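You operate a simulated robot arm through the tools that you are given. There is no shell and no other tool.

Carry out the task below with a simulated robot arm. There is one attempt and no reset: what you move stays moved.

JOB
Open the labels drawer, put the label that says "65" from the inside of the labels drawer on the grey plate and shut the drawer again. Fetch the orange slide from the oak bench and set it on the speckled bench. Take the blue-capped bottle and put it in the purple crate. Put one of the square bottles from the olive bench on the top of the black mat. Put the small plate that says "95" from the olive bench on the violet bench and the small plate marked "26" on the tiled bench. Take the ice pack from the olive bench and leave it on the black bench. Any order will do. Set down upright: square bottle.
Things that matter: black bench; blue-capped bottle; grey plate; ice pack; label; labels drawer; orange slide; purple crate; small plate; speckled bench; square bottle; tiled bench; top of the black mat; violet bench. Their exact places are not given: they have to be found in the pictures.

It is judged by the outcome, as a careful person would: the job done as asked, and still so three seconds after it is handed in. It fails if anything else is knocked over, pushed out of place, dropped, spilled or broken.

ROBOT AND FRAMES
A 7-joint arm with a two-finger parallel gripper on a trunk, on a base that moves. Base frame: it is fixed to the floor where the robot stands at the start and does not move with it; the origin is under the middle of the robot, x ahead of it, y to its left, z up. Units: mm, rad, N and s.
With the tool pointing down near the work surface it reaches from about 300 to 720 mm from the robot's upright axis, wherever it stands. Its first joint turns from -2.897 to 2.897 rad. Places, roughly: black bench [-900, -1800, 900]; blue-capped bottle [-500, 3500, 1000]; grey plate (13x9x3 cm) [-600, 2400, 900]; ice pack [2500, -1750, 1000]; label [-500, 1750, 500]; labels drawer [-500, 1800, 600]; orange slide (8x4x2 cm) [-300, 2700, 900]; purple crate (39x22x13 cm) [-500, 3100, 900]; small plate [1250, -1750, 1000]; speckled bench [1800, 600, 900]; square bottle (5x5x11 cm) [1000, -1500, 900]; tiled bench [2300, -4400, 900]; top of the black mat (20x20 cm) [4520, -2800, 880]; violet bench [4200, 1200, 900]. Payload 3.43 kg.
Tool frame: the origin (TCP) lies between the finger pads and is the grasp point; the fingertips stand 34 mm ahead of it; z points along the fingers, y is the line along which they close. Largest opening 128 mm; finger width 24, thickness 12; the body of the gripper, 48 by 130 mm, starts 96 mm behind the TCP.
Orientation is that of the tool frame in the base frame, as [roll, pitch, yaw] about the fixed x, y, z axes, in that order (R = Rz(yaw) Ry(pitch) Rx(roll)). With the fingers straight down and closing along the base's y, the tool's x points along the base's -x, its y along +y and its z along -z.

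CONTROLS
- The arm moves only by the tool drive_tool. Its argument "targets" is a list of rows, each a list of 3 entries, a list of its own where there are three numbers: the finger opening in cm, from 0 to 12.8, then the shift along the base's x, y, z in units of 40 mm (1.0 is 40 mm), then the turn, a rotation vector about the base's x, y, z in units of 4 degrees (1.0 is 4 degrees). In form: [[claw, [x, y, z], [wx, wy, wz]], ...]. A call has 1 to 20 rows; each row shifts and turns the commanded pose from where the row before left it. A call with a number of a shift or a turn outside -1 to 1 is refused whole. A row lasts 0.2 s, in which the tool goes at most 50 mm and 0.15 rad; a call with a longer step from one row to the next is refused whole, and so is a gripper value outside its range. A pose out of reach is approached as far as the arm can. The call stops where the force on the tool passes 40 N (or 10 N more than at its start, if that is more) or the arm is blocked; 0.2 s more then pass. The fingers move at their own pace (about 108 mm/s each) and stop on an object; they squeeze with about 32 N. The grip force told is the motor's: it shows also when the fingers shut on nothing. Time passes only in rows, and 0.2 s behind the last, so rows that do not move let the fingers close. It gives the time, the measured TCP pose, the force on the tool (base axes), the opening and the grip force at its end, in the units of the frame above (readings bear some noise), with the torque about the TCP (base axes, N m) and any sound that the robot's microphone picked up.
- Cameras (640 x 400 px; columns grow to the right, rows downward): "scene" is now at [-3.7, 127.1, 1429]; the picture's right is [-0.21, -0.98, 0.00], its down [-0.58, 0.12, -0.80] and it looks along [0.79, -0.17, -0.60] (base axes); focal length 268 px, centre (320, 200). "wrist" rides on the gripper at [76, -11, -160] in the tool frame; the picture's right is [0.15, 0.99, 0.00], its down [-0.88, 0.13, -0.46] and it looks along [-0.45, 0.07, 0.89] (tool axes); focal length 234 px, centre (320, 200).
- snapshot(camera): a new picture of that camera. It takes no simulated time.
- slide_trunk(by): slides the trunk up (or, below 0, down) by that many mm; the arm and the scene camera ride with it, the base frame stays. It gives what a move gives, with no picture.
- steer(legs): drives the robot by 1 to 6 legs, each [ahead, left, turn to the left] in mm, mm and rad, along the robot's own axes; the way and the turn of a leg run together, so that a leg with both is an arc; at most 1500 mm and 3.142 rad a leg. The arm and the cameras ride along, it lands a little off, and it stops where it bumps. It gives what a move gives.
- head_to(pan, tilt): turns the head with the scene camera to pan (to the left, within 1.501 rad either way) and tilt (down, from -0.506 to 1.204), counted from straight ahead of the robot. It gives what a move gives.
- probe_pixels(camera, pixels): for up to 12 pixels [column, row] of the newest picture of that camera ("zoom" is the newest enlarged one), the place [x, y, z] in the base frame of the surface seen there, good to about 2 mm, but the place of the scene camera against the robot may be out by one fixed shift of up to 18 mm in any direction. It takes no simulated time.
- zoom(camera, box): a new picture of the part [left, top, right, bottom] of that camera's present view, enlarged. It takes no simulated time.
- hand_in(): hands the job in; it is judged then, once.

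Leave the gripper open and the arm clear of the work at the hand-in unless told otherwise.

The tools are called after ">>>" by a JSON object that holds its "name" and its "arguments". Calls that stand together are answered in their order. drive_tool: Moves the arm, as the interface text tells. Its arguments: {"type":"object","properties":{"targets":{"type":"array","items":{"type":"array"}}},"required":["targets"]} The other tools are called the same way: slide_trunk (by) moves the trunk up or down; steer (legs) drives the base; head_to (pan, tilt) turns the head that bears the scene camera; snapshot (camera) takes a picture; probe_pixels (camera, pixels) gives the place of the surface under pixels of a picture; zoom (camera, box) takes an enlarged picture of a part of a camera's view; hand_in () hands the job in.

At the start:

```text
time: 0.0
eef_pos: [405.4, -69.7, 934.2]
ee_rot: [-3.141, 0.0, 3.141]
wrist_force: [-0.6, -0.4, -0.2]
torque: [0.02, -0.01, 0.0]
grip_width: 127.8
gripper_force: 0.1
trunk travel left (down, up): [-150.0, 174.0]
robot x, y, heading: [-0.3, 1.8, -0.004]
head pan, tilt (commanded): [-0.208, 0.637]
```

scene: 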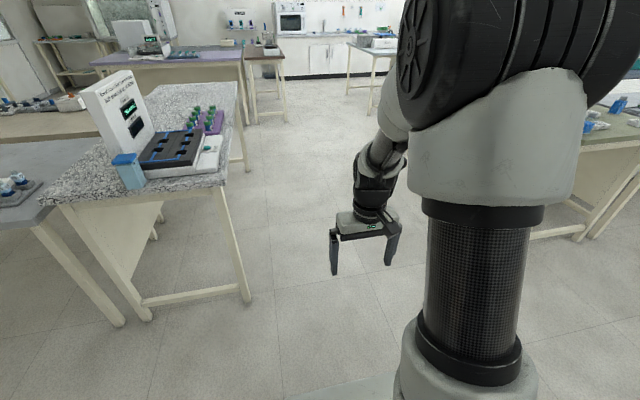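
wrist: 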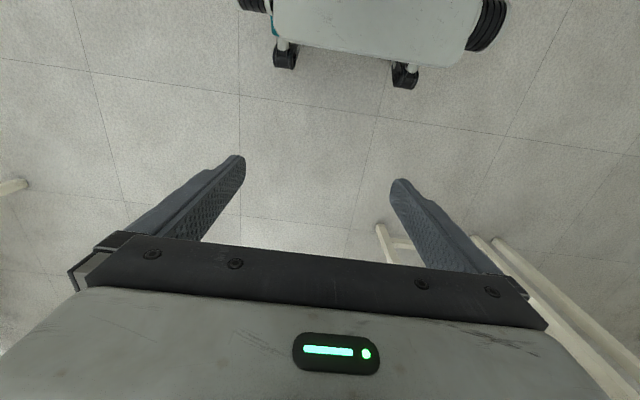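

I see the speckled bench on the left, other benches further off, and the arm in front. I'll first look around with the head, starting by panning left.

>>> {"name": "head_to", "arguments": {"pan": 1.4, "tilt": 0.4}}

>>> {"name": "snapshot", "arguments": {"camera": "scene"}}

>>> {"name": "head_to", "arguments": {"pan": 0.6, "tilt": 0.4}}

>>> {"name": "snapshot", "arguments": {"camera": "scene"}}

>>> {"name": "head_to", "arguments": {"pan": -1.4, "tilt": 0.4}}

>>> {"name": "snapshot", "arguments": {"camera": "scene"}}

```text
time: 1.7
eef_pos: [405.2, -68.8, 934.1]
ee_rot: [3.142, 0.001, 3.141]
wrist_force: [0.9, -0.7, 0.6]
torque: [0.0, 0.0, 0.02]
grip_width: 128.1
gripper_force: 0.1
trunk travel left (down, up): [-150.0, 174.0]
robot x, y, heading: [0.7, -4.3, 0.005]
head pan, tilt (commanded): [1.4, 0.4]
```

```text
taken
```

scene: 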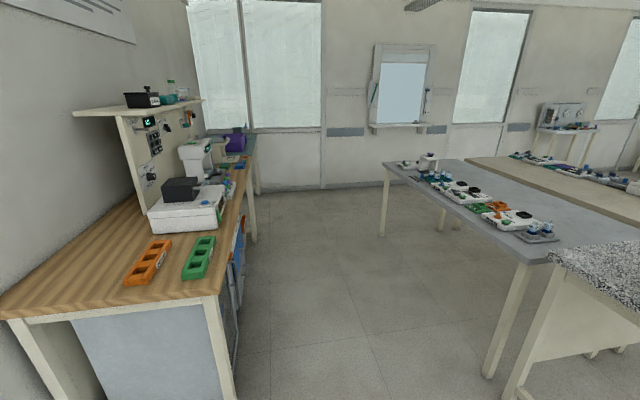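

```text
time: 2.8
eef_pos: [405.3, -70.2, 935.5]
ee_rot: [3.141, 0.001, -3.14]
wrist_force: [0.2, -0.5, 0.1]
torque: [0.02, -0.05, -0.01]
grip_width: 127.8
gripper_force: 0.0
trunk travel left (down, up): [-150.0, 174.0]
robot x, y, heading: [-1.8, 0.3, -0.002]
head pan, tilt (commanded): [0.6, 0.4]
```

```text
taken
```

scene: 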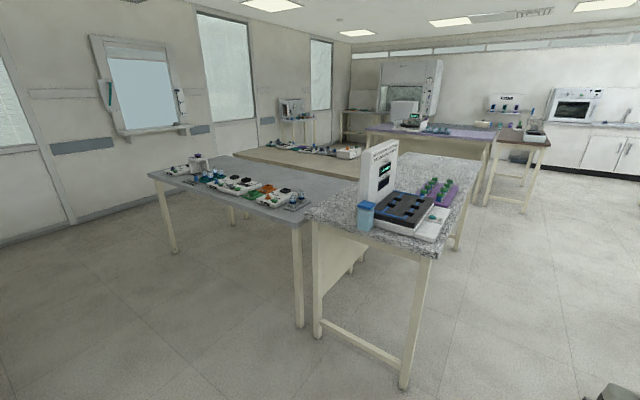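

```text
time: 4.7
eef_pos: [405.0, -68.7, 934.3]
ee_rot: [3.142, 0.0, -3.141]
wrist_force: [0.1, 0.1, 0.6]
torque: [0.02, -0.01, -0.01]
grip_width: 128.2
gripper_force: 0.2
trunk travel left (down, up): [-150.0, 174.0]
robot x, y, heading: [-0.3, 2.8, 0.003]
head pan, tilt (commanded): [-1.4, 0.4]
```

```text
taken
```

scene: 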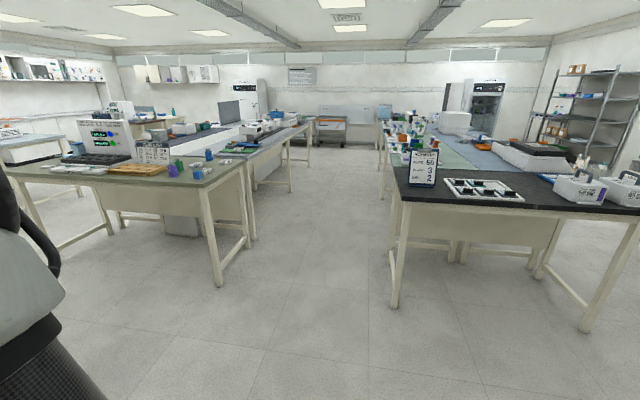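

The oak bench lies at left-behind with drawers facing +x; the olive bench is at right with bottles; the black bench at right-behind. I'll pan left again and probe the oak bench's edges to plan a drive.

>>> {"name": "head_to", "arguments": {"pan": 1.45, "tilt": 0.5}}

>>> {"name": "snapshot", "arguments": {"camera": "scene"}}

```text
time: 7.2
eef_pos: [406.0, -68.1, 933.5]
ee_rot: [3.141, 0.001, -3.141]
wrist_force: [0.8, 0.4, 0.0]
torque: [-0.01, -0.02, -0.01]
grip_width: 128.0
gripper_force: 0.0
trunk travel left (down, up): [-150.0, 174.0]
robot x, y, heading: [2.1, 0.2, -0.0]
head pan, tilt (commanded): [1.45, 0.499]
```

```text
taken
```

scene: 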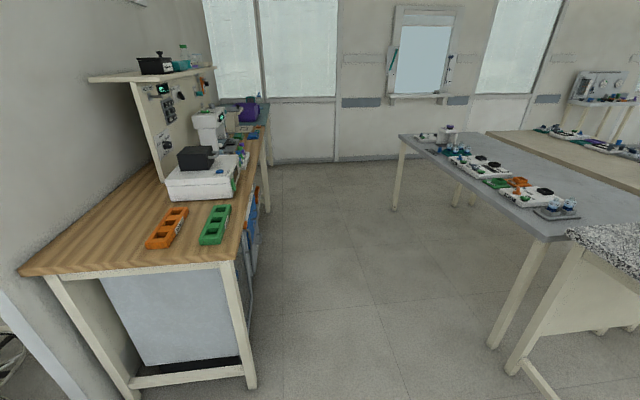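

Now I probe the oak bench corner and edges, the grey bench edge, and the speckled bench corner, to find the free aisle.

>>> {"name": "probe_pixels", "arguments": {"camera": "scene", "pixels": [[234, 262], [30, 270], [255, 150], [250, 235], [545, 235], [402, 140], [250, 105], [175, 205], [600, 245], [270, 205], [250, 385], [335, 185]]}}

>>> {"name": "zoom", "arguments": {"camera": "scene", "box": [80, 40, 290, 250]}}

```text
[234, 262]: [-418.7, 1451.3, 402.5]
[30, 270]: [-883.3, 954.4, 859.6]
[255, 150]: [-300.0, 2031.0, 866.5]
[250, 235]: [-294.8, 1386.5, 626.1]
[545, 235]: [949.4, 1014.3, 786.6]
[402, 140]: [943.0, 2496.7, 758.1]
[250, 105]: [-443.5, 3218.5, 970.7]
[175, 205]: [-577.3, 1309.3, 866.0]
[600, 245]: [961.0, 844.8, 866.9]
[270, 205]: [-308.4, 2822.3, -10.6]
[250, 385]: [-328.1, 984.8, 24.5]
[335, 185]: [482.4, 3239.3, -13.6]
```

```text
1.90 times, centred on (185, 145) of scene
```

zoom: 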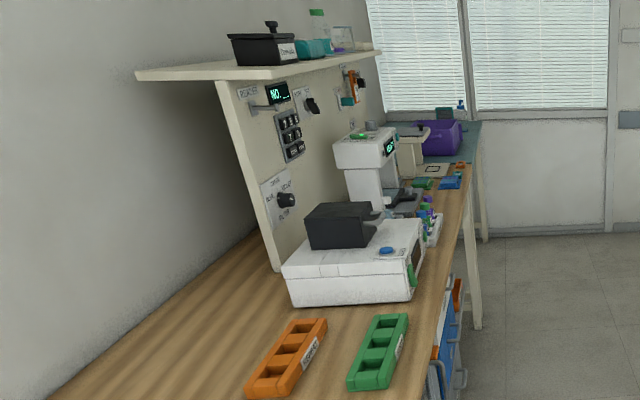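

The oak bench's front edge is near x≈-300 (top z≈866), running y≈950 to ≈2850; the aisle up to the grey bench (x≈945) is free. I'll drive to the middle of the aisle and face the drawers.

>>> {"name": "steer", "arguments": {"legs": [[400, 0, 0], [0, 0, 1.571], [1500, 0, 0], [200, 0, 0], [0, 0, 1.571]]}}

>>> {"name": "head_to", "arguments": {"pan": 0.0, "tilt": 0.7}}

>>> {"name": "snapshot", "arguments": {"camera": "scene"}}

>>> {"name": "head_to", "arguments": {"pan": -0.7, "tilt": 0.6}}

>>> {"name": "snapshot", "arguments": {"camera": "scene"}}

```text
time: 25.9
eef_pos: [47.9, 1785.1, 934.1]
ee_rot: [-3.141, 0.0, -0.028]
wrist_force: [-0.7, 1.0, 1.0]
torque: [-0.01, -0.01, -0.02]
grip_width: 128.0
gripper_force: 0.1
trunk travel left (down, up): [-150.0, 174.0]
robot x, y, heading: [451.2, 1704.8, 3.112]
head pan, tilt (commanded): [1.45, 0.499]
```

```text
time: 27.4
eef_pos: [48.7, 1785.0, 933.2]
ee_rot: [-3.141, 0.0, -0.03]
wrist_force: [-0.4, -0.3, -0.8]
torque: [0.01, -0.04, -0.02]
grip_width: 128.2
gripper_force: 0.1
trunk travel left (down, up): [-150.0, 174.0]
robot x, y, heading: [451.2, 1703.4, 3.11]
head pan, tilt (commanded): [0.0, 0.7]
```

```text
taken
```

scene: 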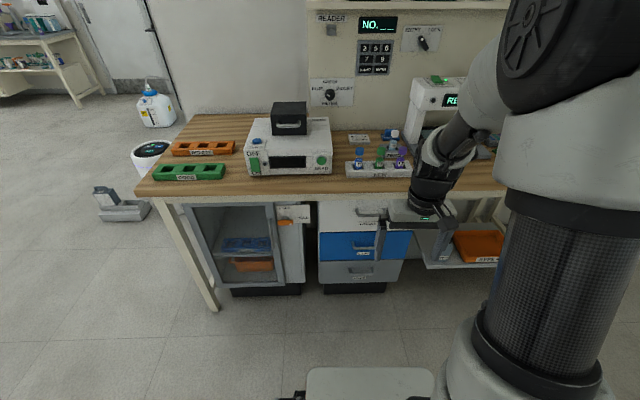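

```text
time: 28.5
eef_pos: [48.3, 1785.0, 934.6]
ee_rot: [3.141, 0.001, -0.03]
wrist_force: [-0.1, -0.6, 0.0]
torque: [0.0, -0.01, 0.01]
grip_width: 128.4
gripper_force: 0.0
trunk travel left (down, up): [-150.0, 174.0]
robot x, y, heading: [453.8, 1704.7, 3.116]
head pan, tilt (commanded): [-0.7, 0.6]
```

```text
taken
```

scene: 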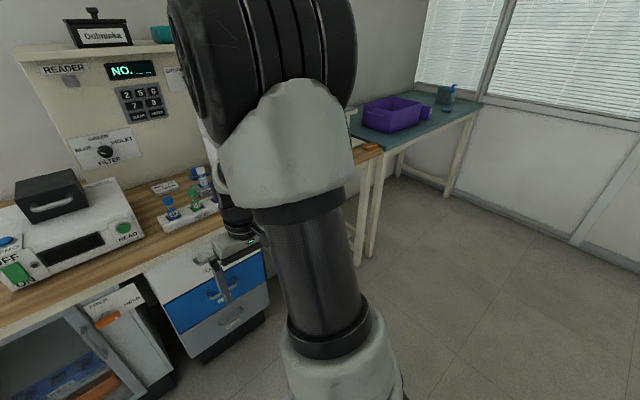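

I see a three-drawer stack (white, blue, grey) around column 360 in the straight view. I'll turn the head back and zoom on the drawers to read their labels.

>>> {"name": "head_to", "arguments": {"pan": 0.0, "tilt": 0.7}}

>>> {"name": "zoom", "arguments": {"camera": "scene", "box": [300, 120, 460, 300]}}

>>> {"name": "snapshot", "arguments": {"camera": "wrist"}}

```text
time: 29.6
eef_pos: [48.4, 1785.8, 933.8]
ee_rot: [3.141, -0.001, -0.031]
wrist_force: [0.4, 0.6, 0.0]
torque: [0.0, -0.02, -0.03]
grip_width: 128.1
gripper_force: 0.1
trunk travel left (down, up): [-150.0, 174.0]
robot x, y, heading: [453.5, 1706.1, 3.114]
head pan, tilt (commanded): [0.0, 0.7]
```

```text
2.22 times, centred on (380, 210) of scene
```

zoom: 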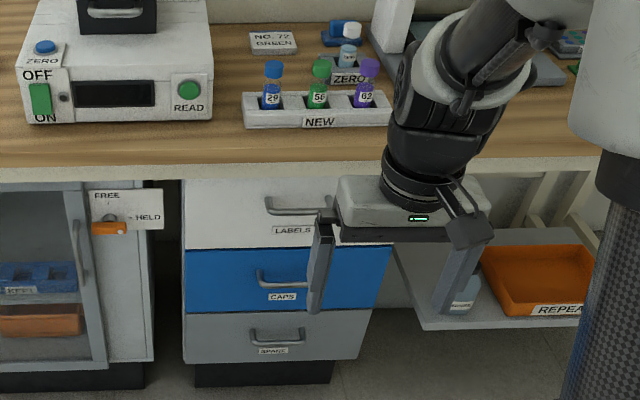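

```text
taken
```

wrist: 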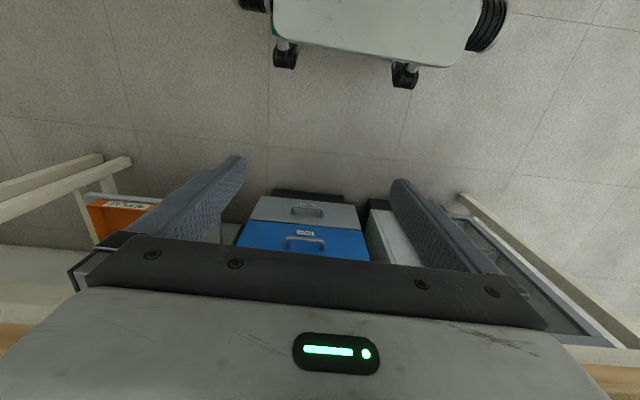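

The top white drawer reads "LABELS". I'll probe its handle, front and also the finger tip to calibrate the scene camera's offset.

>>> {"name": "probe_pixels", "arguments": {"camera": "zoom", "pixels": [[268, 210], [297, 211], [285, 199], [325, 210], [220, 220], [292, 230], [314, 305], [325, 240], [346, 190], [200, 175], [440, 305], [418, 217]]}}

>>> {"name": "zoom", "arguments": {"camera": "scene", "box": [340, 180, 460, 280]}}

```text
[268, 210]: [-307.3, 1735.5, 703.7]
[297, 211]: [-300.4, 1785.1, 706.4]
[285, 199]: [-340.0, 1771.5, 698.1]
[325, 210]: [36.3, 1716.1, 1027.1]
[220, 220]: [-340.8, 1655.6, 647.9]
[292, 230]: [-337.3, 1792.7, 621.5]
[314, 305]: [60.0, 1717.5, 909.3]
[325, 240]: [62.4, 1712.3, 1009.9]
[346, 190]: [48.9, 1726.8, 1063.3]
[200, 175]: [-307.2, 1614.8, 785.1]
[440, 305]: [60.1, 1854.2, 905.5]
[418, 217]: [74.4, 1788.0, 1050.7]
```

```text
4.00 times, centred on (400, 230) of scene
```

zoom: 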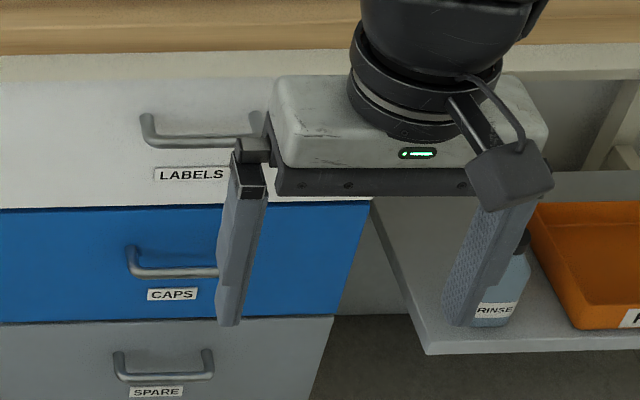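

Calibration: I probe the finger bottoms and edges in this close-up, plus the handle again.

>>> {"name": "probe_pixels", "arguments": {"camera": "zoom", "pixels": [[228, 323], [222, 315], [238, 322], [447, 320], [470, 324], [220, 295], [243, 295], [147, 138], [175, 142], [225, 144], [200, 142], [145, 118]]}}

```text
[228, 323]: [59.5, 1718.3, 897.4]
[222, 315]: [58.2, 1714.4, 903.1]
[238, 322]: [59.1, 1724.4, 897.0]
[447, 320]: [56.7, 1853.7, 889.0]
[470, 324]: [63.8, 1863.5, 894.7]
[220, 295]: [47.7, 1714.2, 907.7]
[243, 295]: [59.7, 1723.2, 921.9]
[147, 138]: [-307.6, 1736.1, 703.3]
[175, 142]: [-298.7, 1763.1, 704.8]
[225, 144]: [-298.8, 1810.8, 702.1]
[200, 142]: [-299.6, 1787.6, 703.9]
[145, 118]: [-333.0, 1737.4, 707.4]
```

The handle bar is at about x≈-300, y≈1735–1835, z≈705 and the drawer face at x≈-340; the finger tips read within ~5 mm of the true pose. I'll tilt the tool forward to point at -x (fingers closing horizontally around the handle's ends), moving forward and down at the same time.

>>> {"name": "drive_tool", "arguments": {"targets": [[12.8, [-0.25, 0, -0.25], [0, 1, 0.43]], [12.8, [-0.25, 0, -0.25], [0, 1, 0]], [12.8, [-0.25, 0, -0.25], [0, 1, 0]], [12.8, [-0.25, 0, -0.25], [0, 1, 0]], [12.8, [-0.25, 0, -0.25], [0, 1, 0]], [12.8, [-0.25, 0, -0.25], [0, 1, 0]], [12.8, [-0.25, 0, -0.25], [0, 1, 0]], [12.8, [-0.25, 0, -0.25], [0, 1, 0]], [12.8, [-0.25, 0, -0.25], [0, 1, 0]], [12.8, [-0.25, 0, -0.25], [0, 1, 0]], [12.8, [-0.25, 0, -0.25], [0, 1, 0]], [12.8, [-0.25, 0, -0.25], [0, 1, 0]], [12.8, [-0.25, 0, -0.25], [0, 1, 0]], [12.8, [-0.25, 0, -0.25], [0, 1, 0]], [12.8, [-0.25, 0, -0.25], [0, 1, 0]], [12.8, [-0.25, 0, -0.25], [0, 1, 0]], [12.8, [-0.25, 0, -0.25], [0, 1, 0]], [12.8, [-0.25, 0, -0.25], [0, 1, 0]], [12.8, [-0.25, 0, -0.25], [0, 1, 0]], [12.8, [-0.25, 0, -0.25], [0, 1, 0]]]}}

>>> {"name": "snapshot", "arguments": {"camera": "scene"}}

>>> {"name": "snapshot", "arguments": {"camera": "wrist"}}

```text
time: 33.8
eef_pos: [-151.8, 1784.0, 735.6]
ee_rot: [-3.136, 1.397, 0.006]
wrist_force: [0.3, 0.0, -0.3]
torque: [-0.01, -0.01, 0.0]
grip_width: 128.2
gripper_force: 0.0
trunk travel left (down, up): [-150.0, 174.0]
robot x, y, heading: [452.7, 1703.3, 3.117]
head pan, tilt (commanded): [0.0, 0.7]
```

```text
taken
```

scene: 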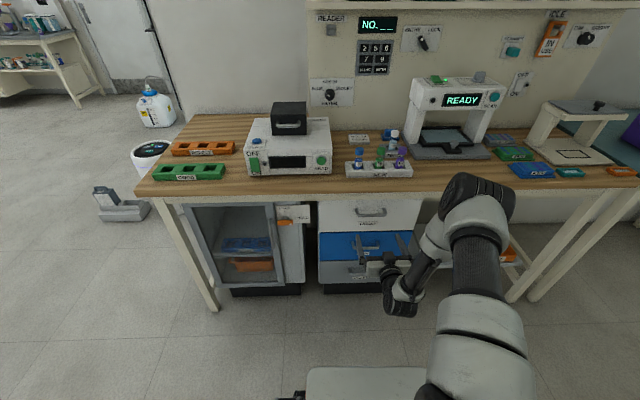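

```text
taken
```

wrist: 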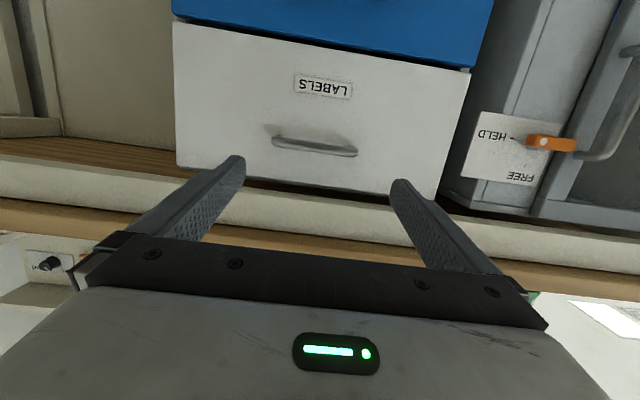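

The arm now points forward, the handle is visible in the wrist view around (315,145). I'll probe the handle with the wrist camera (more accurate), and zoom the scene view at the right half of the bench to learn the objects.

>>> {"name": "probe_pixels", "arguments": {"camera": "wrist", "pixels": [[275, 138], [285, 143], [315, 148], [345, 152], [356, 152], [315, 135], [323, 86], [200, 100], [440, 120], [270, 125]]}}

>>> {"name": "zoom", "arguments": {"camera": "scene", "box": [400, 60, 640, 210]}}

>>> {"name": "zoom", "arguments": {"camera": "scene", "box": [300, 180, 460, 300]}}

```text
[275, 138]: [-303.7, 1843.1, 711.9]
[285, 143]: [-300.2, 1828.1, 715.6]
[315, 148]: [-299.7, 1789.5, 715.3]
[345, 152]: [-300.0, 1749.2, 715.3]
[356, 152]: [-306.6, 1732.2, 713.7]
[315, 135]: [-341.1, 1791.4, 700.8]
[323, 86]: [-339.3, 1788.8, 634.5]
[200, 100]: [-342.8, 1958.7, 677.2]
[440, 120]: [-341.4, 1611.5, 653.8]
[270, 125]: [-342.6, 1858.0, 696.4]
```

```text
2.67 times, centred on (520, 135) of scene
```

zoom: 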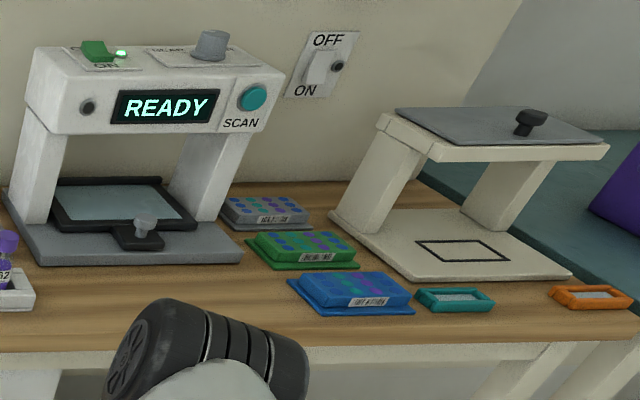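

```text
3.33 times, centred on (380, 240) of scene
```

zoom: 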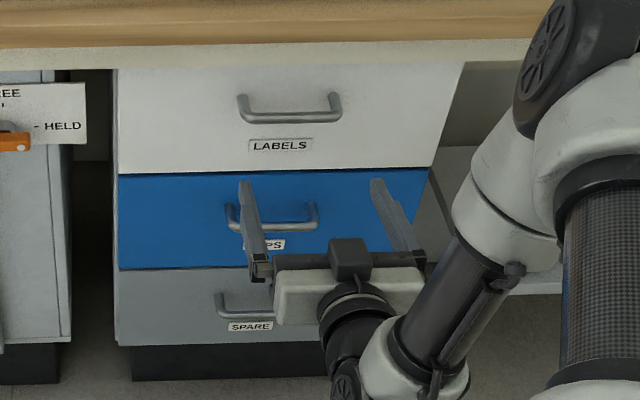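

The grey, green and blue well plates, and the orange and teal slides are visible. Handle spans y 1732–1843 (centre 1787.5), z≈714, bar front x≈-300. I'll level the tool, centre it, and advance so the finger tips sit beside the handle's legs just short of the drawer face.

>>> {"name": "drive_tool", "arguments": {"targets": [[12.8, [0, 0.09, -0.2], [0, 1, 0]], [12.8, [0, 0, -0.2], [0, 1, 0]], [12.8, [0, 0, -0.15], [0, 0.5, 0]], [12.8, [-0.6, 0, 0], [0, 0, 0]], [12.8, [-0.6, 0, 0], [0, 0, 0]], [12.8, [-0.6, 0, 0], [0, 0, 0]]]}}

>>> {"name": "snapshot", "arguments": {"camera": "wrist"}}

>>> {"name": "zoom", "arguments": {"camera": "scene", "box": [300, 180, 460, 300]}}

```text
time: 35.2
eef_pos: [-223.2, 1787.2, 710.3]
ee_rot: [-1.219, 1.57, 1.923]
wrist_force: [-0.8, -0.6, -0.4]
torque: [-0.02, -0.02, -0.02]
grip_width: 128.0
gripper_force: 0.1
trunk travel left (down, up): [-150.0, 174.0]
robot x, y, heading: [449.8, 1700.9, 3.118]
head pan, tilt (commanded): [0.0, 0.7]
```

```text
taken
```

wrist: 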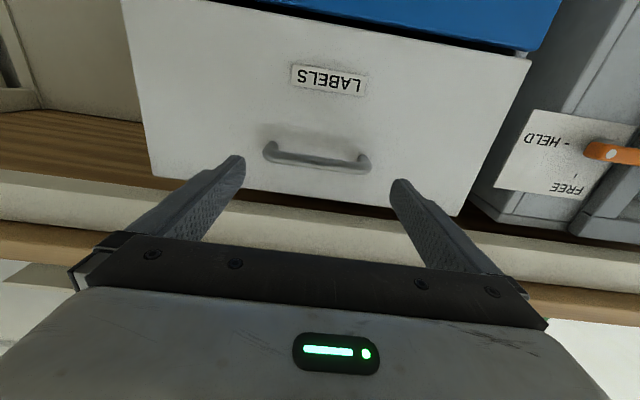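

```text
3.33 times, centred on (380, 240) of scene
```

zoom: 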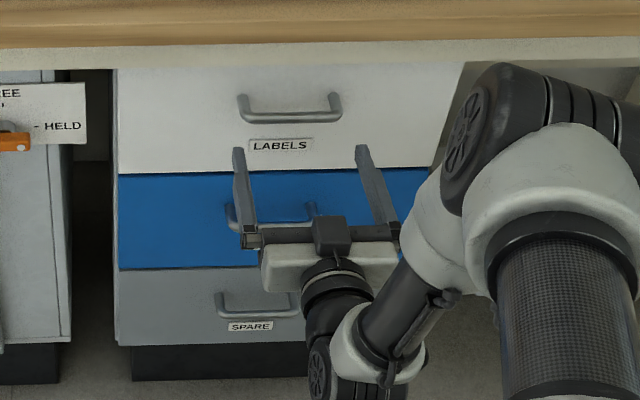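

I'll re-probe the handle in this nearer wrist view.

>>> {"name": "probe_pixels", "arguments": {"camera": "wrist", "pixels": [[267, 155], [280, 157], [317, 161], [350, 165], [364, 168], [317, 150], [317, 172], [364, 157], [267, 145], [232, 165], [402, 185]]}}

```text
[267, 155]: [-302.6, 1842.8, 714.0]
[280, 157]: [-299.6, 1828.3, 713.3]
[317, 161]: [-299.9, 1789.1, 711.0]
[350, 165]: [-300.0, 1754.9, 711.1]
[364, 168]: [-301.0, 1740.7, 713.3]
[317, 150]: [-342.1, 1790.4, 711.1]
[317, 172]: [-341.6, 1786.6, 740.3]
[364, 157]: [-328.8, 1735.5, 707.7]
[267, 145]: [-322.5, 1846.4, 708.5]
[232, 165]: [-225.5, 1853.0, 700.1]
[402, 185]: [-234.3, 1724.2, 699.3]
```

Handle centre y≈1790, z≈711. Advance 74 mm and close the fingers.

>>> {"name": "drive_tool", "arguments": {"targets": [[12.8, [-0.6, 0.06, 0.03], [0, 0, 0]], [12.8, [-0.6, 0, 0], [0, 0, 0]], [12.8, [-0.6, 0, 0], [0, 0, 0]], [12.8, [0, 0, 0], [0, 0, 0]], [8, [0, 0, 0], [0, 0, 0]], [8, [0, 0, 0], [0, 0, 0]], [8, [0, 0, 0], [0, 0, 0]]]}}

>>> {"name": "snapshot", "arguments": {"camera": "wrist"}}

```text
time: 36.8
eef_pos: [-293.8, 1789.3, 714.3]
ee_rot: [-1.363, 1.569, 1.783]
wrist_force: [-1.4, -12.2, 1.4]
torque: [-0.27, 0.2, 0.65]
grip_width: 123.9
gripper_force: 45.2
trunk travel left (down, up): [-150.0, 174.0]
robot x, y, heading: [450.5, 1706.8, 3.116]
head pan, tilt (commanded): [0.0, 0.7]
```

```text
taken
```

wrist: 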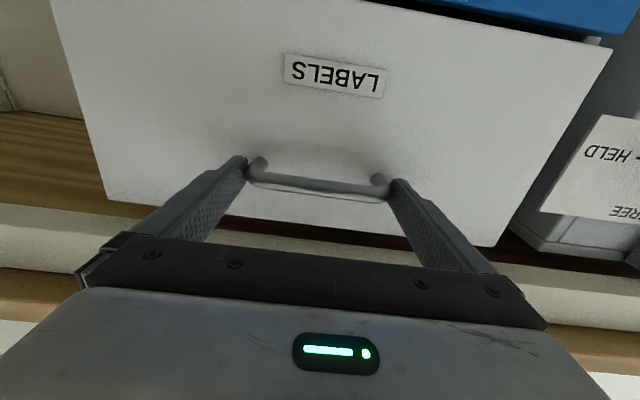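

The fingers hold the handle's ends (width 124). Now I pull the drawer out along +x gently.

>>> {"name": "drive_tool", "arguments": {"targets": [[8, [0.15, -0.04, 0], [0, 0, 0]], [8, [0.3, 0, 0], [0, 0, 0]], [8, [0.4, 0, 0], [0, 0, 0]], [8, [0.5, 0, 0], [0, 0, 0]], [8, [0.5, 0, 0], [0, 0, 0]], [8, [0.5, 0, 0], [0, 0, 0]], [8, [0.5, 0, 0], [0, 0, 0]], [8, [0.5, 0, 0], [0, 0, 0]]]}}

>>> {"name": "snapshot", "arguments": {"camera": "scene"}}

```text
time: 38.6
eef_pos: [-161.1, 1790.8, 715.2]
ee_rot: [-2.15, 1.569, 0.993]
wrist_force: [0.3, -9.2, 4.1]
torque: [-0.25, -0.44, 0.36]
grip_width: 123.6
gripper_force: 44.7
trunk travel left (down, up): [-150.0, 174.0]
robot x, y, heading: [453.7, 1704.5, 3.117]
head pan, tilt (commanded): [0.0, 0.7]
```

```text
taken
```

scene: 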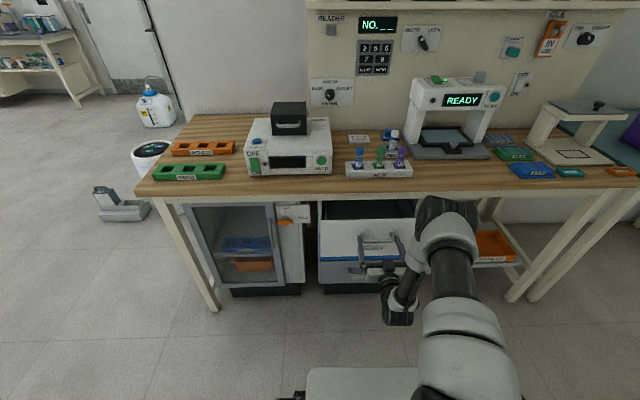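

The drawer is opening (TCP at x=-161). I continue pulling out.

>>> {"name": "drive_tool", "arguments": {"targets": [[8, [0.5, 0, 0], [0, 0, 0]], [8, [0.5, 0, 0], [0, 0, 0]], [8, [0.5, 0, 0], [0, 0, 0]], [8, [0.5, 0, 0], [0, 0, 0]], [8, [0.5, 0, 0], [0, 0, 0]], [8, [0.5, 0, 0], [0, 0, 0]]]}}

>>> {"name": "snapshot", "arguments": {"camera": "scene"}}

```text
time: 40.0
eef_pos: [-41.0, 1789.7, 714.6]
ee_rot: [-1.36, 1.567, 1.78]
wrist_force: [0.9, 5.0, 6.8]
torque: [-0.66, -0.69, 1.3]
grip_width: 123.9
gripper_force: 44.9
trunk travel left (down, up): [-150.0, 174.0]
robot x, y, heading: [452.2, 1706.0, 3.108]
head pan, tilt (commanded): [0.0, 0.7]
```

```text
taken
```

scene: 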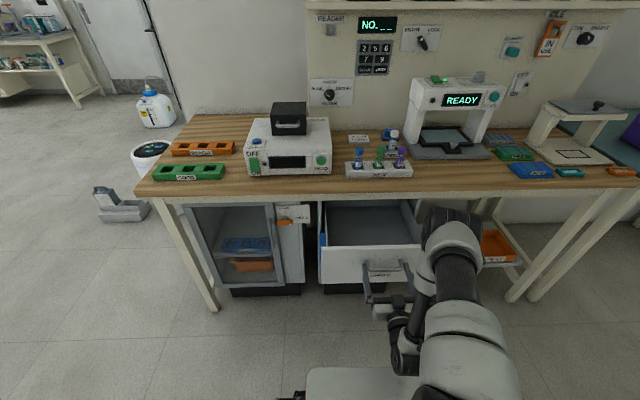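

Drawer is out by ~250 mm. Let me zoom into it to see what lies inside.

>>> {"name": "zoom", "arguments": {"camera": "scene", "box": [300, 180, 460, 300]}}

```text
3.33 times, centred on (380, 240) of scene
```

zoom: 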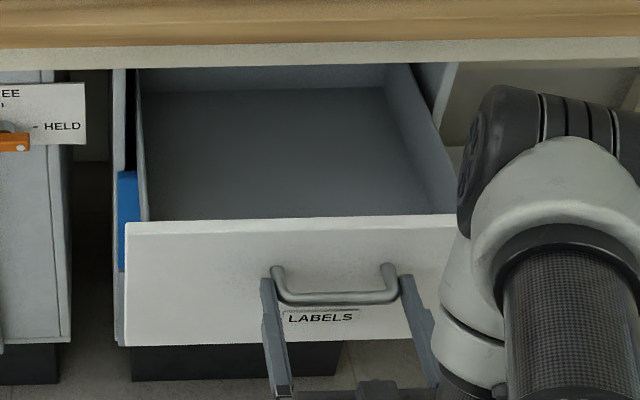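

No label visible yet; it's probably hidden behind the front panel. I pull a bit more to see whether it goes further.

>>> {"name": "drive_tool", "arguments": {"targets": [[8, [0.4, 0, 0], [0, 0, 0]], [8, [0.4, 0, 0], [0, 0, 0]], [8, [0.4, 0, 0], [0, 0, 0]]]}}

```text
time: 40.8
eef_pos: [5.1, 1790.9, 713.5]
ee_rot: [-0.65, 1.566, 2.491]
wrist_force: [-0.4, 13.1, 17.7]
torque: [0.69, -0.23, 0.03]
grip_width: 123.8
gripper_force: 45.3
trunk travel left (down, up): [-150.0, 174.0]
robot x, y, heading: [450.6, 1702.8, 3.113]
head pan, tilt (commanded): [0.0, 0.7]
```

The vertical force is growing, so I stop: the drawer is open by ~300 mm. I open the fingers, lift straight up off the handle.

>>> {"name": "drive_tool", "arguments": {"targets": [[12.8, [0, 0, 0], [0, 0, 0]], [12.8, [0, 0, 0], [0, 0, 0]], [12.8, [0.1, 0, 0], [0, 0, 0]], [12.8, [0, 0, 0.5], [0, 0, 0]], [12.8, [0, 0, 0.8], [0, 0, 0]], [12.8, [0, 0, 0.8], [0, -0.5, 0]], [12.8, [0, 0, 0.8], [0, -1, 0]], [12.8, [0, 0, 0.8], [0, -1, 0]], [12.8, [-0.2, 0, 0.5], [0, -1, 0]], [12.8, [-0.2, 0, 0.5], [0, -1, 0]], [12.8, [-0.2, 0, 0.3], [0, -1, 0]], [12.8, [-0.2, 0, 0.3], [0, -1, 0]], [12.8, [-0.2, 0, 0.3], [0, -1, 0]], [12.8, [-0.2, 0, 0.3], [0, -1, 0]], [12.8, [-0.2, 0, 0], [0, -1, 0]], [12.8, [-0.2, 0, 0], [0, -1, 0]], [12.8, [-0.2, 0, 0], [0, -1, 0]], [12.8, [-0.2, 0, 0], [0, -1, 0]], [12.8, [-0.2, 0, 0], [0, -1, 0]]]}}

>>> {"name": "snapshot", "arguments": {"camera": "scene"}}

>>> {"name": "snapshot", "arguments": {"camera": "wrist"}}

```text
time: 44.8
eef_pos: [-99.4, 1800.7, 929.1]
ee_rot: [-3.141, 0.625, 0.002]
wrist_force: [-0.1, 0.5, -0.2]
torque: [-0.01, -0.02, 0.01]
grip_width: 128.3
gripper_force: 0.1
out of reach, approached as far as the arm can: row 8, 9, 10
trunk travel left (down, up): [-150.0, 174.0]
robot x, y, heading: [451.3, 1701.8, 3.112]
head pan, tilt (commanded): [0.0, 0.7]
```

```text
taken
```

scene: 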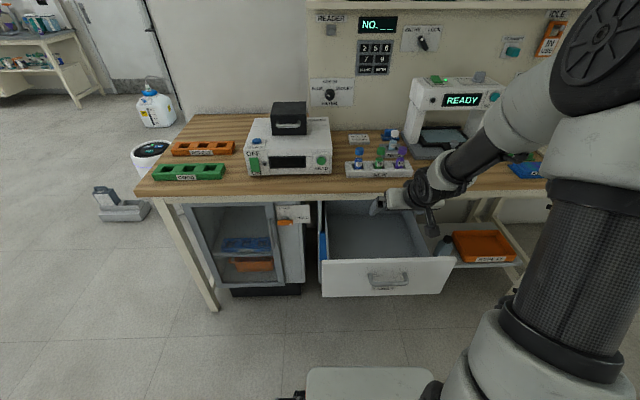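

```text
taken
```

wrist: 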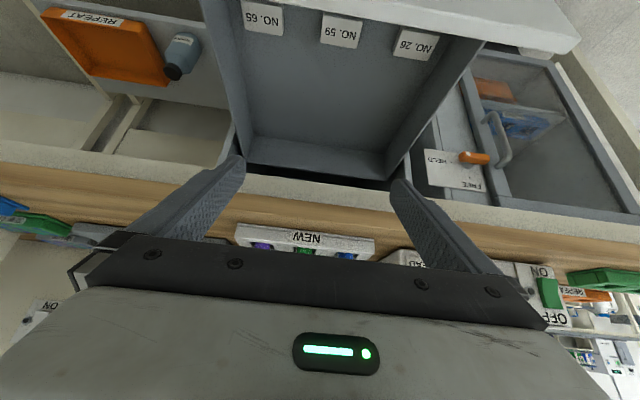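

The wrist view shows three labels in the drawer: "NO. 65" at (262,17), "NO. 59" (341,30), "NO. 26" (415,42). I probe the 65 label's corners.

>>> {"name": "probe_pixels", "arguments": {"camera": "wrist", "pixels": [[262, 17], [245, 5], [283, 10], [246, 27], [282, 32], [341, 30], [415, 42], [290, 70], [225, 40], [320, 130], [400, 30]]}}

>>> {"name": "zoom", "arguments": {"camera": "wrist", "box": [210, 0, 470, 80]}}

```text
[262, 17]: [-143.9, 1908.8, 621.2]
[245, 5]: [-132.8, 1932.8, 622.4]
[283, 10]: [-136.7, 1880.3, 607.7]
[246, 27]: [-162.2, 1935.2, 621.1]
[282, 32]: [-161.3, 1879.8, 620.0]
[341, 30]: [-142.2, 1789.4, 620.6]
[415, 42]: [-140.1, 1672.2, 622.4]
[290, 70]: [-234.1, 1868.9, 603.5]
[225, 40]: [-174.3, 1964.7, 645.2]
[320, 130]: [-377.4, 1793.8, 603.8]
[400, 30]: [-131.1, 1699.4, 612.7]
```

```text
2.46 times, centred on (340, 40) of wrist
```

zoom: 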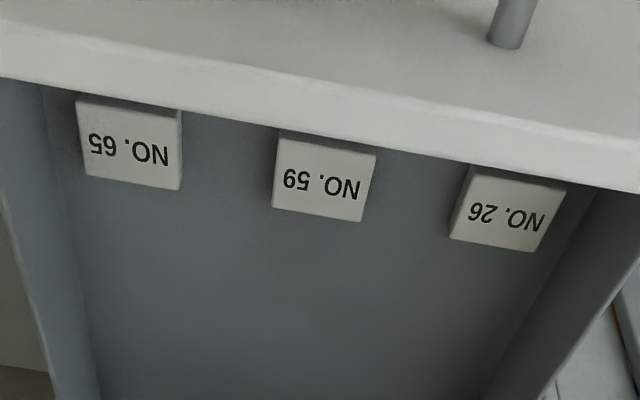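

Label 65 lies at about x≈-145, y≈1908, top z≈621 over floor z≈604. I want to know the drawer walls' heights before reaching in, so I zoom the scene view and probe the walls.

>>> {"name": "zoom", "arguments": {"camera": "scene", "box": [300, 180, 480, 310]}}

```text
3.08 times, centred on (390, 245) of scene
```

zoom: 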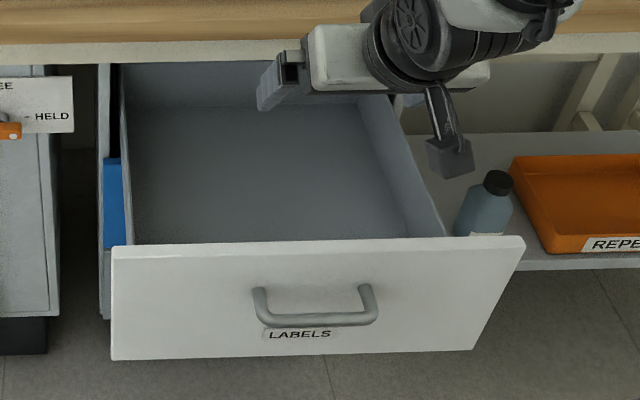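

>>> {"name": "probe_pixels", "arguments": {"camera": "zoom", "pixels": [[300, 244], [115, 255], [522, 240], [400, 150], [437, 225], [425, 185], [413, 190], [127, 200], [250, 300], [320, 180], [443, 232], [250, 240]]}}

```text
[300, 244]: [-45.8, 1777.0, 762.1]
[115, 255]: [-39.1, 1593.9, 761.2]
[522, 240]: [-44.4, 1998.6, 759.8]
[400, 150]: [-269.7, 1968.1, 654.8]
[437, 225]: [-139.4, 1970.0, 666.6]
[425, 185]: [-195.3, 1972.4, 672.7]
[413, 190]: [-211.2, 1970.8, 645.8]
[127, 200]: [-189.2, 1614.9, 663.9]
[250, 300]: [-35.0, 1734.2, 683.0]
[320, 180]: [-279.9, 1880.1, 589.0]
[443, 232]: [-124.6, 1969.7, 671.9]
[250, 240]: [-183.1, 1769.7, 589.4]
```

Side walls are low (≈685), the front panel top ≈774. I'll turn the tool vertical above the label, then yaw by 90° so the fingers close along x (short side of the label).

>>> {"name": "drive_tool", "arguments": {"targets": [[12.8, [-0.128, 0.297, -0.22], [0, -1, 0]], [12.8, [-0.128, 0.297, -0.22], [0, -1, 0]], [12.8, [-0.128, 0.297, -0.22], [0, -1, 0]], [12.8, [-0.128, 0.297, -0.22], [0, -1, 0]], [12.8, [-0.128, 0.297, -0.22], [0, -1, 0]], [12.8, [-0.128, 0.297, -0.22], [0, -1, 0]], [12.8, [-0.128, 0.297, -0.22], [0, -1, 0]], [12.8, [-0.128, 0.297, -0.22], [0, -1, 0]], [12.8, [-0.128, 0.297, -0.22], [0, -0.95, 0]], [12.8, [0, 0, 0], [0, 0, 1]], [12.8, [0, 0, 0], [0, 0, 1]], [12.8, [0, 0, 0], [0, 0, 1]], [12.8, [0, 0, 0], [0, 0, 1]], [12.8, [0, 0, 0], [0, 0, 1]], [12.8, [0, 0, 0], [0, 0, 1]], [12.8, [0, 0, 0], [0, 0, 1]], [12.8, [0, 0, 0], [0, 0, 1]], [12.8, [0, 0, 0], [0, 0, 1]], [12.8, [0, 0, 0], [0, 0, 1]], [12.8, [0, 0, 0], [0, 0, 1]]]}}

>>> {"name": "snapshot", "arguments": {"camera": "wrist"}}

```text
time: 49.0
eef_pos: [-146.6, 1907.3, 850.1]
ee_rot: [3.14, 0.003, 0.772]
wrist_force: [0.0, 0.0, -0.8]
torque: [-0.07, 0.02, 0.01]
grip_width: 127.9
gripper_force: 0.0
trunk travel left (down, up): [-150.0, 174.0]
robot x, y, heading: [455.1, 1704.7, 3.111]
head pan, tilt (commanded): [0.0, 0.7]
```

```text
taken
```

wrist: 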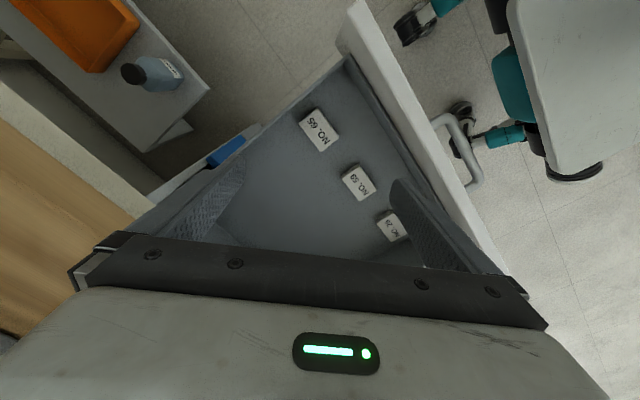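

Now the labels show clearly: 65 at (320,130). I probe its corners and the front panel's inner edge.

>>> {"name": "probe_pixels", "arguments": {"camera": "wrist", "pixels": [[319, 131], [300, 123], [317, 109], [338, 136], [321, 151], [316, 117], [358, 80], [345, 60], [385, 135], [360, 20], [480, 60], [545, 170]]}}

>>> {"name": "drive_tool", "arguments": {"targets": [[8, [0, 0, 0], [0, 0, 1]], [8, [0, 0, 0], [0, 0, 1]], [8, [0, 0, 0], [0, 0, 1]], [8, [0, 0, 0], [0, 0, 1]], [8, [0, 0, 0], [0, 0, 1]], [8, [0, 0, 0], [0, 0, 1]], [8, [0, 0, 0], [0, 0, 1]], [8, [0, 0, 0], [0, 0, 1]], [8, [0, 0, 0], [0, 0, 1]], [8, [0, 0, 0], [0, 0, 1]], [8, [0, 0, 0], [0, 0, 1]], [8, [0, 0, 0], [0, 0, 0.44]]]}}

>>> {"name": "snapshot", "arguments": {"camera": "wrist"}}

```text
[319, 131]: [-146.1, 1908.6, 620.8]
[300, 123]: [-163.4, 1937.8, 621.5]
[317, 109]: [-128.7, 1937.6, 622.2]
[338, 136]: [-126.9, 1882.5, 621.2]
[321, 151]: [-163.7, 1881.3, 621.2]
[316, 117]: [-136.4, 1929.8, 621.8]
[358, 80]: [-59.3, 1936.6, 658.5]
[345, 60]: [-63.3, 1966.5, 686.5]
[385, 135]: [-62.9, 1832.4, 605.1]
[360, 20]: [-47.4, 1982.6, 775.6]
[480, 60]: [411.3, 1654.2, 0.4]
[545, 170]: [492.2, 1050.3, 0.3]
```

```text
time: 51.6
eef_pos: [-147.8, 1907.2, 852.5]
ee_rot: [3.139, 0.004, 1.569]
wrist_force: [0.3, 0.1, 0.7]
torque: [-0.04, -0.02, -0.03]
grip_width: 79.7
gripper_force: 0.1
trunk travel left (down, up): [-150.0, 174.0]
robot x, y, heading: [452.1, 1704.0, 3.114]
head pan, tilt (commanded): [0.0, 0.7]
```

```text
taken
```

wrist: 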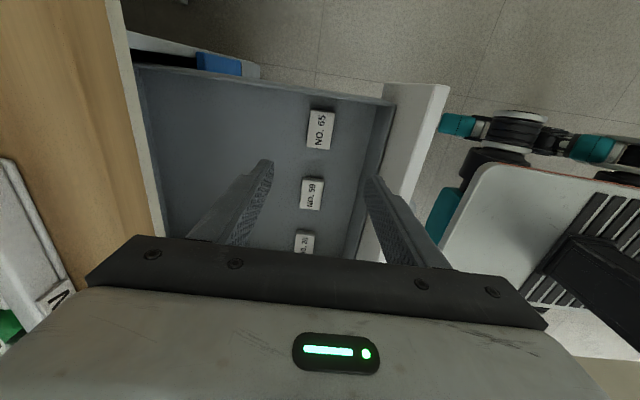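

Label 65 is centred at (-145.5, 1909.5), 35×55 mm, top at 621.5. I descend with 80 mm opening, tips to ~3 mm above the floor, and close on it along x.

>>> {"name": "drive_tool", "arguments": {"targets": [[8, [0.05, 0.05, -0.9], [0, 0, 0]], [8, [0, 0, -0.9], [0, 0, 0]], [8, [0, 0, -0.9], [0, 0, 0]], [8, [0, 0, -0.9], [0, 0, 0]], [8, [0, 0, -0.9], [0, 0, 0]], [8, [0, 0, -0.5], [0, 0, 0]], [8, [0, 0, -0.2], [0, 0, 0]], [8, [0, 0, 0], [0, 0, 0]], [2, [0, 0, 0], [0, 0, 0]], [2, [0, 0, 0], [0, 0, 0]], [2, [0, 0, 0], [0, 0, 0]], [2, [0, 0, 0], [0, 0, 0]]]}}

>>> {"name": "snapshot", "arguments": {"camera": "wrist"}}

```text
time: 54.2
eef_pos: [-145.4, 1908.3, 643.8]
ee_rot: [3.141, 0.004, 1.567]
wrist_force: [-0.1, -1.5, -0.3]
torque: [-0.01, -0.01, 0.0]
grip_width: 39.0
gripper_force: 32.2
trunk travel left (down, up): [-150.0, 174.0]
robot x, y, heading: [452.1, 1705.4, 3.114]
head pan, tilt (commanded): [0.0, 0.7]
```

```text
taken
```

wrist: 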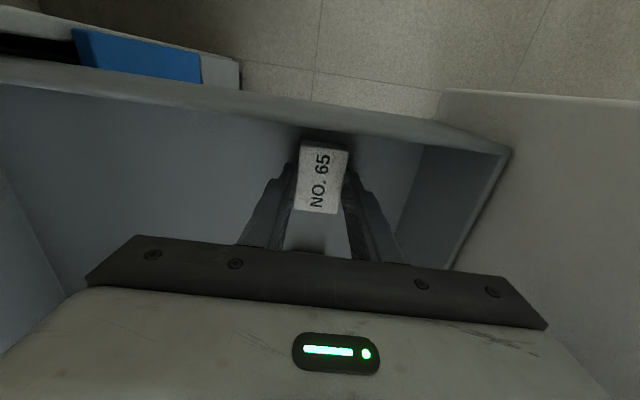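

The label is gripped (39 mm). I lift it out of the drawer to z≈960.

>>> {"name": "drive_tool", "arguments": {"targets": [[2, [0, 0, 0.4], [0, 0, 0]], [2, [0, 0, 0.9], [0, 0, 0]], [2, [0, 0, 0.9], [0, 0, 0]], [2, [0, 0, 0.9], [0, 0, 0]], [2, [0, 0, 0.9], [0, 0, 0]], [2, [0, 0, 0.9], [0, 0, 0]], [2, [0.4, 0, 0.9], [0, 0, 0]], [2, [0.8, 0, 0.9], [0, 0, 0]], [2, [0.8, 0, 0.9], [0, 0, 0]]]}}

>>> {"name": "snapshot", "arguments": {"camera": "wrist"}}

>>> {"name": "snapshot", "arguments": {"camera": "scene"}}

```text
time: 56.2
eef_pos: [-63.6, 1907.2, 946.4]
ee_rot: [3.14, 0.004, 1.567]
wrist_force: [-0.8, 0.6, -0.5]
torque: [-0.01, -0.01, 0.01]
grip_width: 38.8
gripper_force: 31.8
trunk travel left (down, up): [-150.0, 174.0]
robot x, y, heading: [454.0, 1704.9, 3.113]
head pan, tilt (commanded): [0.0, 0.7]
```

```text
taken
```

wrist: 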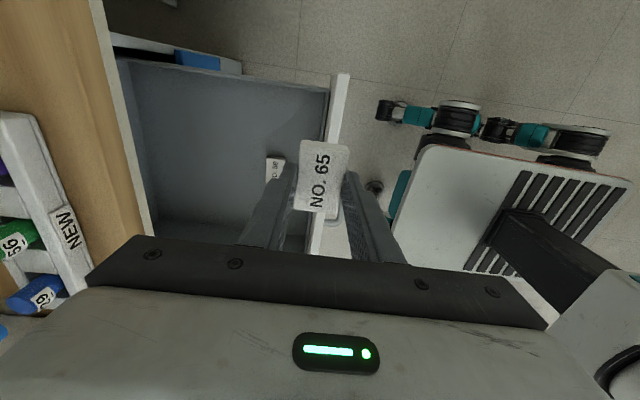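

```text
taken
```

scene: 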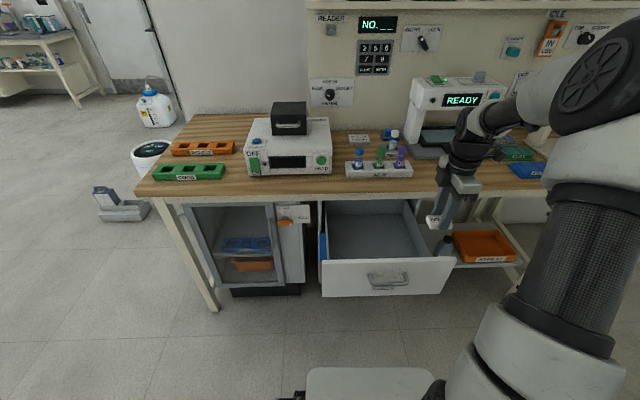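

The label is safely held. Before driving I probe the robot's own base edge in the wrist view to know its footprint, and the drawer's front.

>>> {"name": "probe_pixels", "arguments": {"camera": "wrist", "pixels": [[425, 155], [400, 235], [628, 185], [460, 110], [380, 110], [590, 135], [372, 188], [338, 90]]}}

```text
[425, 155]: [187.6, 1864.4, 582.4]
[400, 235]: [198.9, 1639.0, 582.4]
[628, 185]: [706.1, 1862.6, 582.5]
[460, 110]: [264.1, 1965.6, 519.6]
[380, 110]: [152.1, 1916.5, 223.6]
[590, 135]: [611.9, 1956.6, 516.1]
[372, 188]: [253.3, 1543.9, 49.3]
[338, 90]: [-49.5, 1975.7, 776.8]
```

The base spans about ±260 mm ahead and ±270 mm sideways. I drive sideways (robot's right, +y) by 650 mm at the same distance, then look.

>>> {"name": "steer", "arguments": {"legs": [[0, -650, 0]]}}

>>> {"name": "snapshot", "arguments": {"camera": "scene"}}

>>> {"name": "snapshot", "arguments": {"camera": "wrist"}}

```text
time: 62.9
eef_pos: [-44.9, 2562.2, 945.9]
ee_rot: [3.14, 0.004, 1.569]
wrist_force: [-0.1, 0.2, -0.9]
torque: [-0.03, 0.02, -0.04]
grip_width: 39.3
gripper_force: 32.1
trunk travel left (down, up): [-150.0, 174.0]
robot x, y, heading: [471.6, 2357.8, 3.114]
head pan, tilt (commanded): [0.0, 0.7]
```

```text
taken
```

scene: 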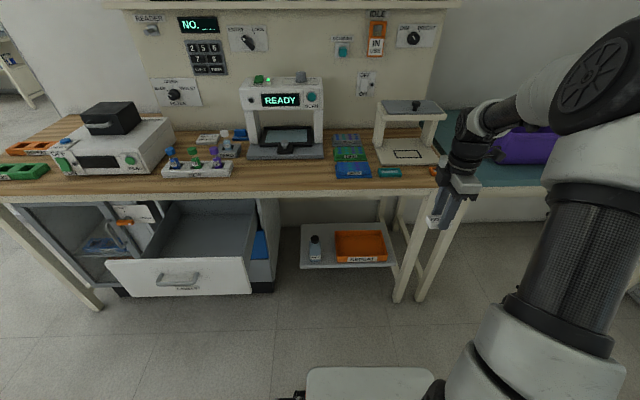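

```text
taken
```

wrist: 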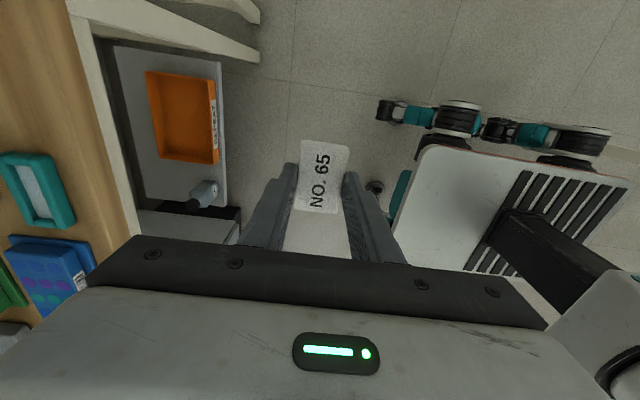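

I see the grey plate behind the green and blue ones near (347,137), between the scanner and the stage stand. I zoom and probe there.

>>> {"name": "zoom", "arguments": {"camera": "scene", "box": [230, 60, 470, 210]}}

```text
2.67 times, centred on (350, 135) of scene
```

zoom: 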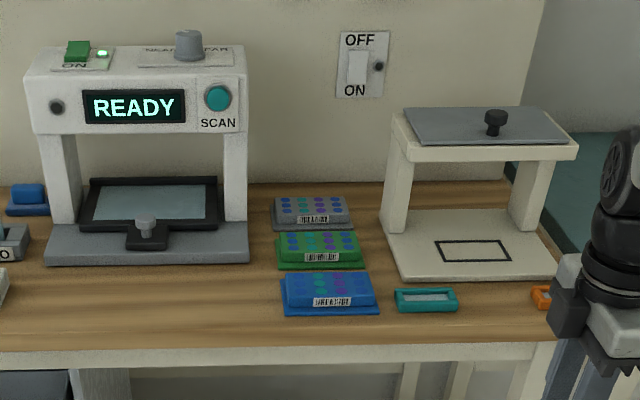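

>>> {"name": "probe_pixels", "arguments": {"camera": "zoom", "pixels": [[312, 208], [280, 200], [345, 199], [275, 218], [350, 222], [318, 243], [329, 285], [427, 297], [243, 250], [395, 225], [440, 115], [245, 60]]}}

```text
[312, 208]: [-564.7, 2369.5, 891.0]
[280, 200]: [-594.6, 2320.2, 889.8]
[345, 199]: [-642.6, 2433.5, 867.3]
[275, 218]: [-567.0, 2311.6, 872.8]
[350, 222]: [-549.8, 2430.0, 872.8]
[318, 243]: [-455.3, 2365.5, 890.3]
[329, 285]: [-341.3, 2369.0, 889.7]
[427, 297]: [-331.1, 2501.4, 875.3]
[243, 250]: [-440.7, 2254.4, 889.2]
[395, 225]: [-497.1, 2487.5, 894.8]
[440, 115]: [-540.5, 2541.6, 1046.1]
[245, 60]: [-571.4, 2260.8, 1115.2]
```

The grey plate is centred around (-595, 2371), top about 900. I check the shelf above for clearance by tilting the head up.

>>> {"name": "head_to", "arguments": {"pan": 0.0, "tilt": 0.3}}

>>> {"name": "snapshot", "arguments": {"camera": "scene"}}

>>> {"name": "probe_pixels", "arguments": {"camera": "scene", "pixels": [[300, 130], [300, 122], [230, 120], [400, 122], [300, 115], [330, 150], [390, 190]]}}

```text
time: 63.8
eef_pos: [-45.8, 2561.0, 945.1]
ee_rot: [3.14, 0.004, 1.57]
wrist_force: [-0.2, 0.5, -0.4]
torque: [-0.01, -0.01, -0.02]
grip_width: 39.1
gripper_force: 31.9
trunk travel left (down, up): [-150.0, 174.0]
robot x, y, heading: [470.1, 2359.5, 3.112]
head pan, tilt (commanded): [0.0, 0.3]
```

```text
taken
```

scene: 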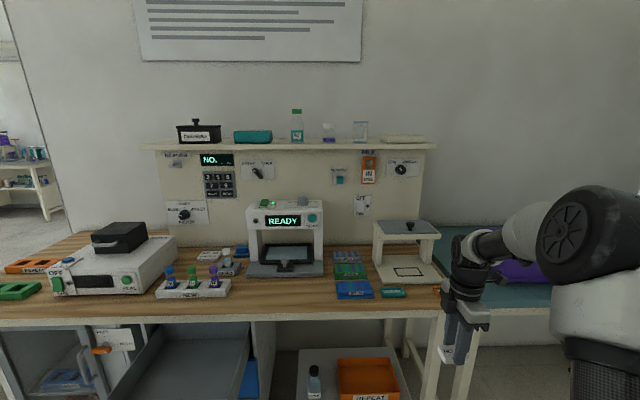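

```text
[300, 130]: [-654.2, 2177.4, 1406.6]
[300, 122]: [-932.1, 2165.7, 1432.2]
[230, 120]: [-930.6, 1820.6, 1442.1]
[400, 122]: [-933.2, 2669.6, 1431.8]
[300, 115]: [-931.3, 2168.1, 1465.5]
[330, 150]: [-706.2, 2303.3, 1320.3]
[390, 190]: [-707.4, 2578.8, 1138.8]
```

>>> {"name": "probe_pixels", "arguments": {"camera": "scene", "pixels": [[300, 147], [400, 147], [420, 149], [260, 145], [350, 143]]}}

>>> {"name": "head_to", "arguments": {"pan": 0.0, "tilt": 0.65}}

```text
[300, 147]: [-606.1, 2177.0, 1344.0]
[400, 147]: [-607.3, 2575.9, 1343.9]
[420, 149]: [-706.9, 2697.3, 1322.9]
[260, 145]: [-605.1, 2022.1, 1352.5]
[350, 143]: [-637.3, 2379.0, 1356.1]
```

```text
time: 64.6
eef_pos: [-45.9, 2562.3, 945.8]
ee_rot: [3.139, 0.003, 1.569]
wrist_force: [-0.1, 0.3, -1.1]
torque: [0.01, 0.0, 0.02]
grip_width: 39.1
gripper_force: 31.6
trunk travel left (down, up): [-150.0, 174.0]
robot x, y, heading: [474.2, 2358.2, 3.113]
head pan, tilt (commanded): [0.0, 0.649]
```

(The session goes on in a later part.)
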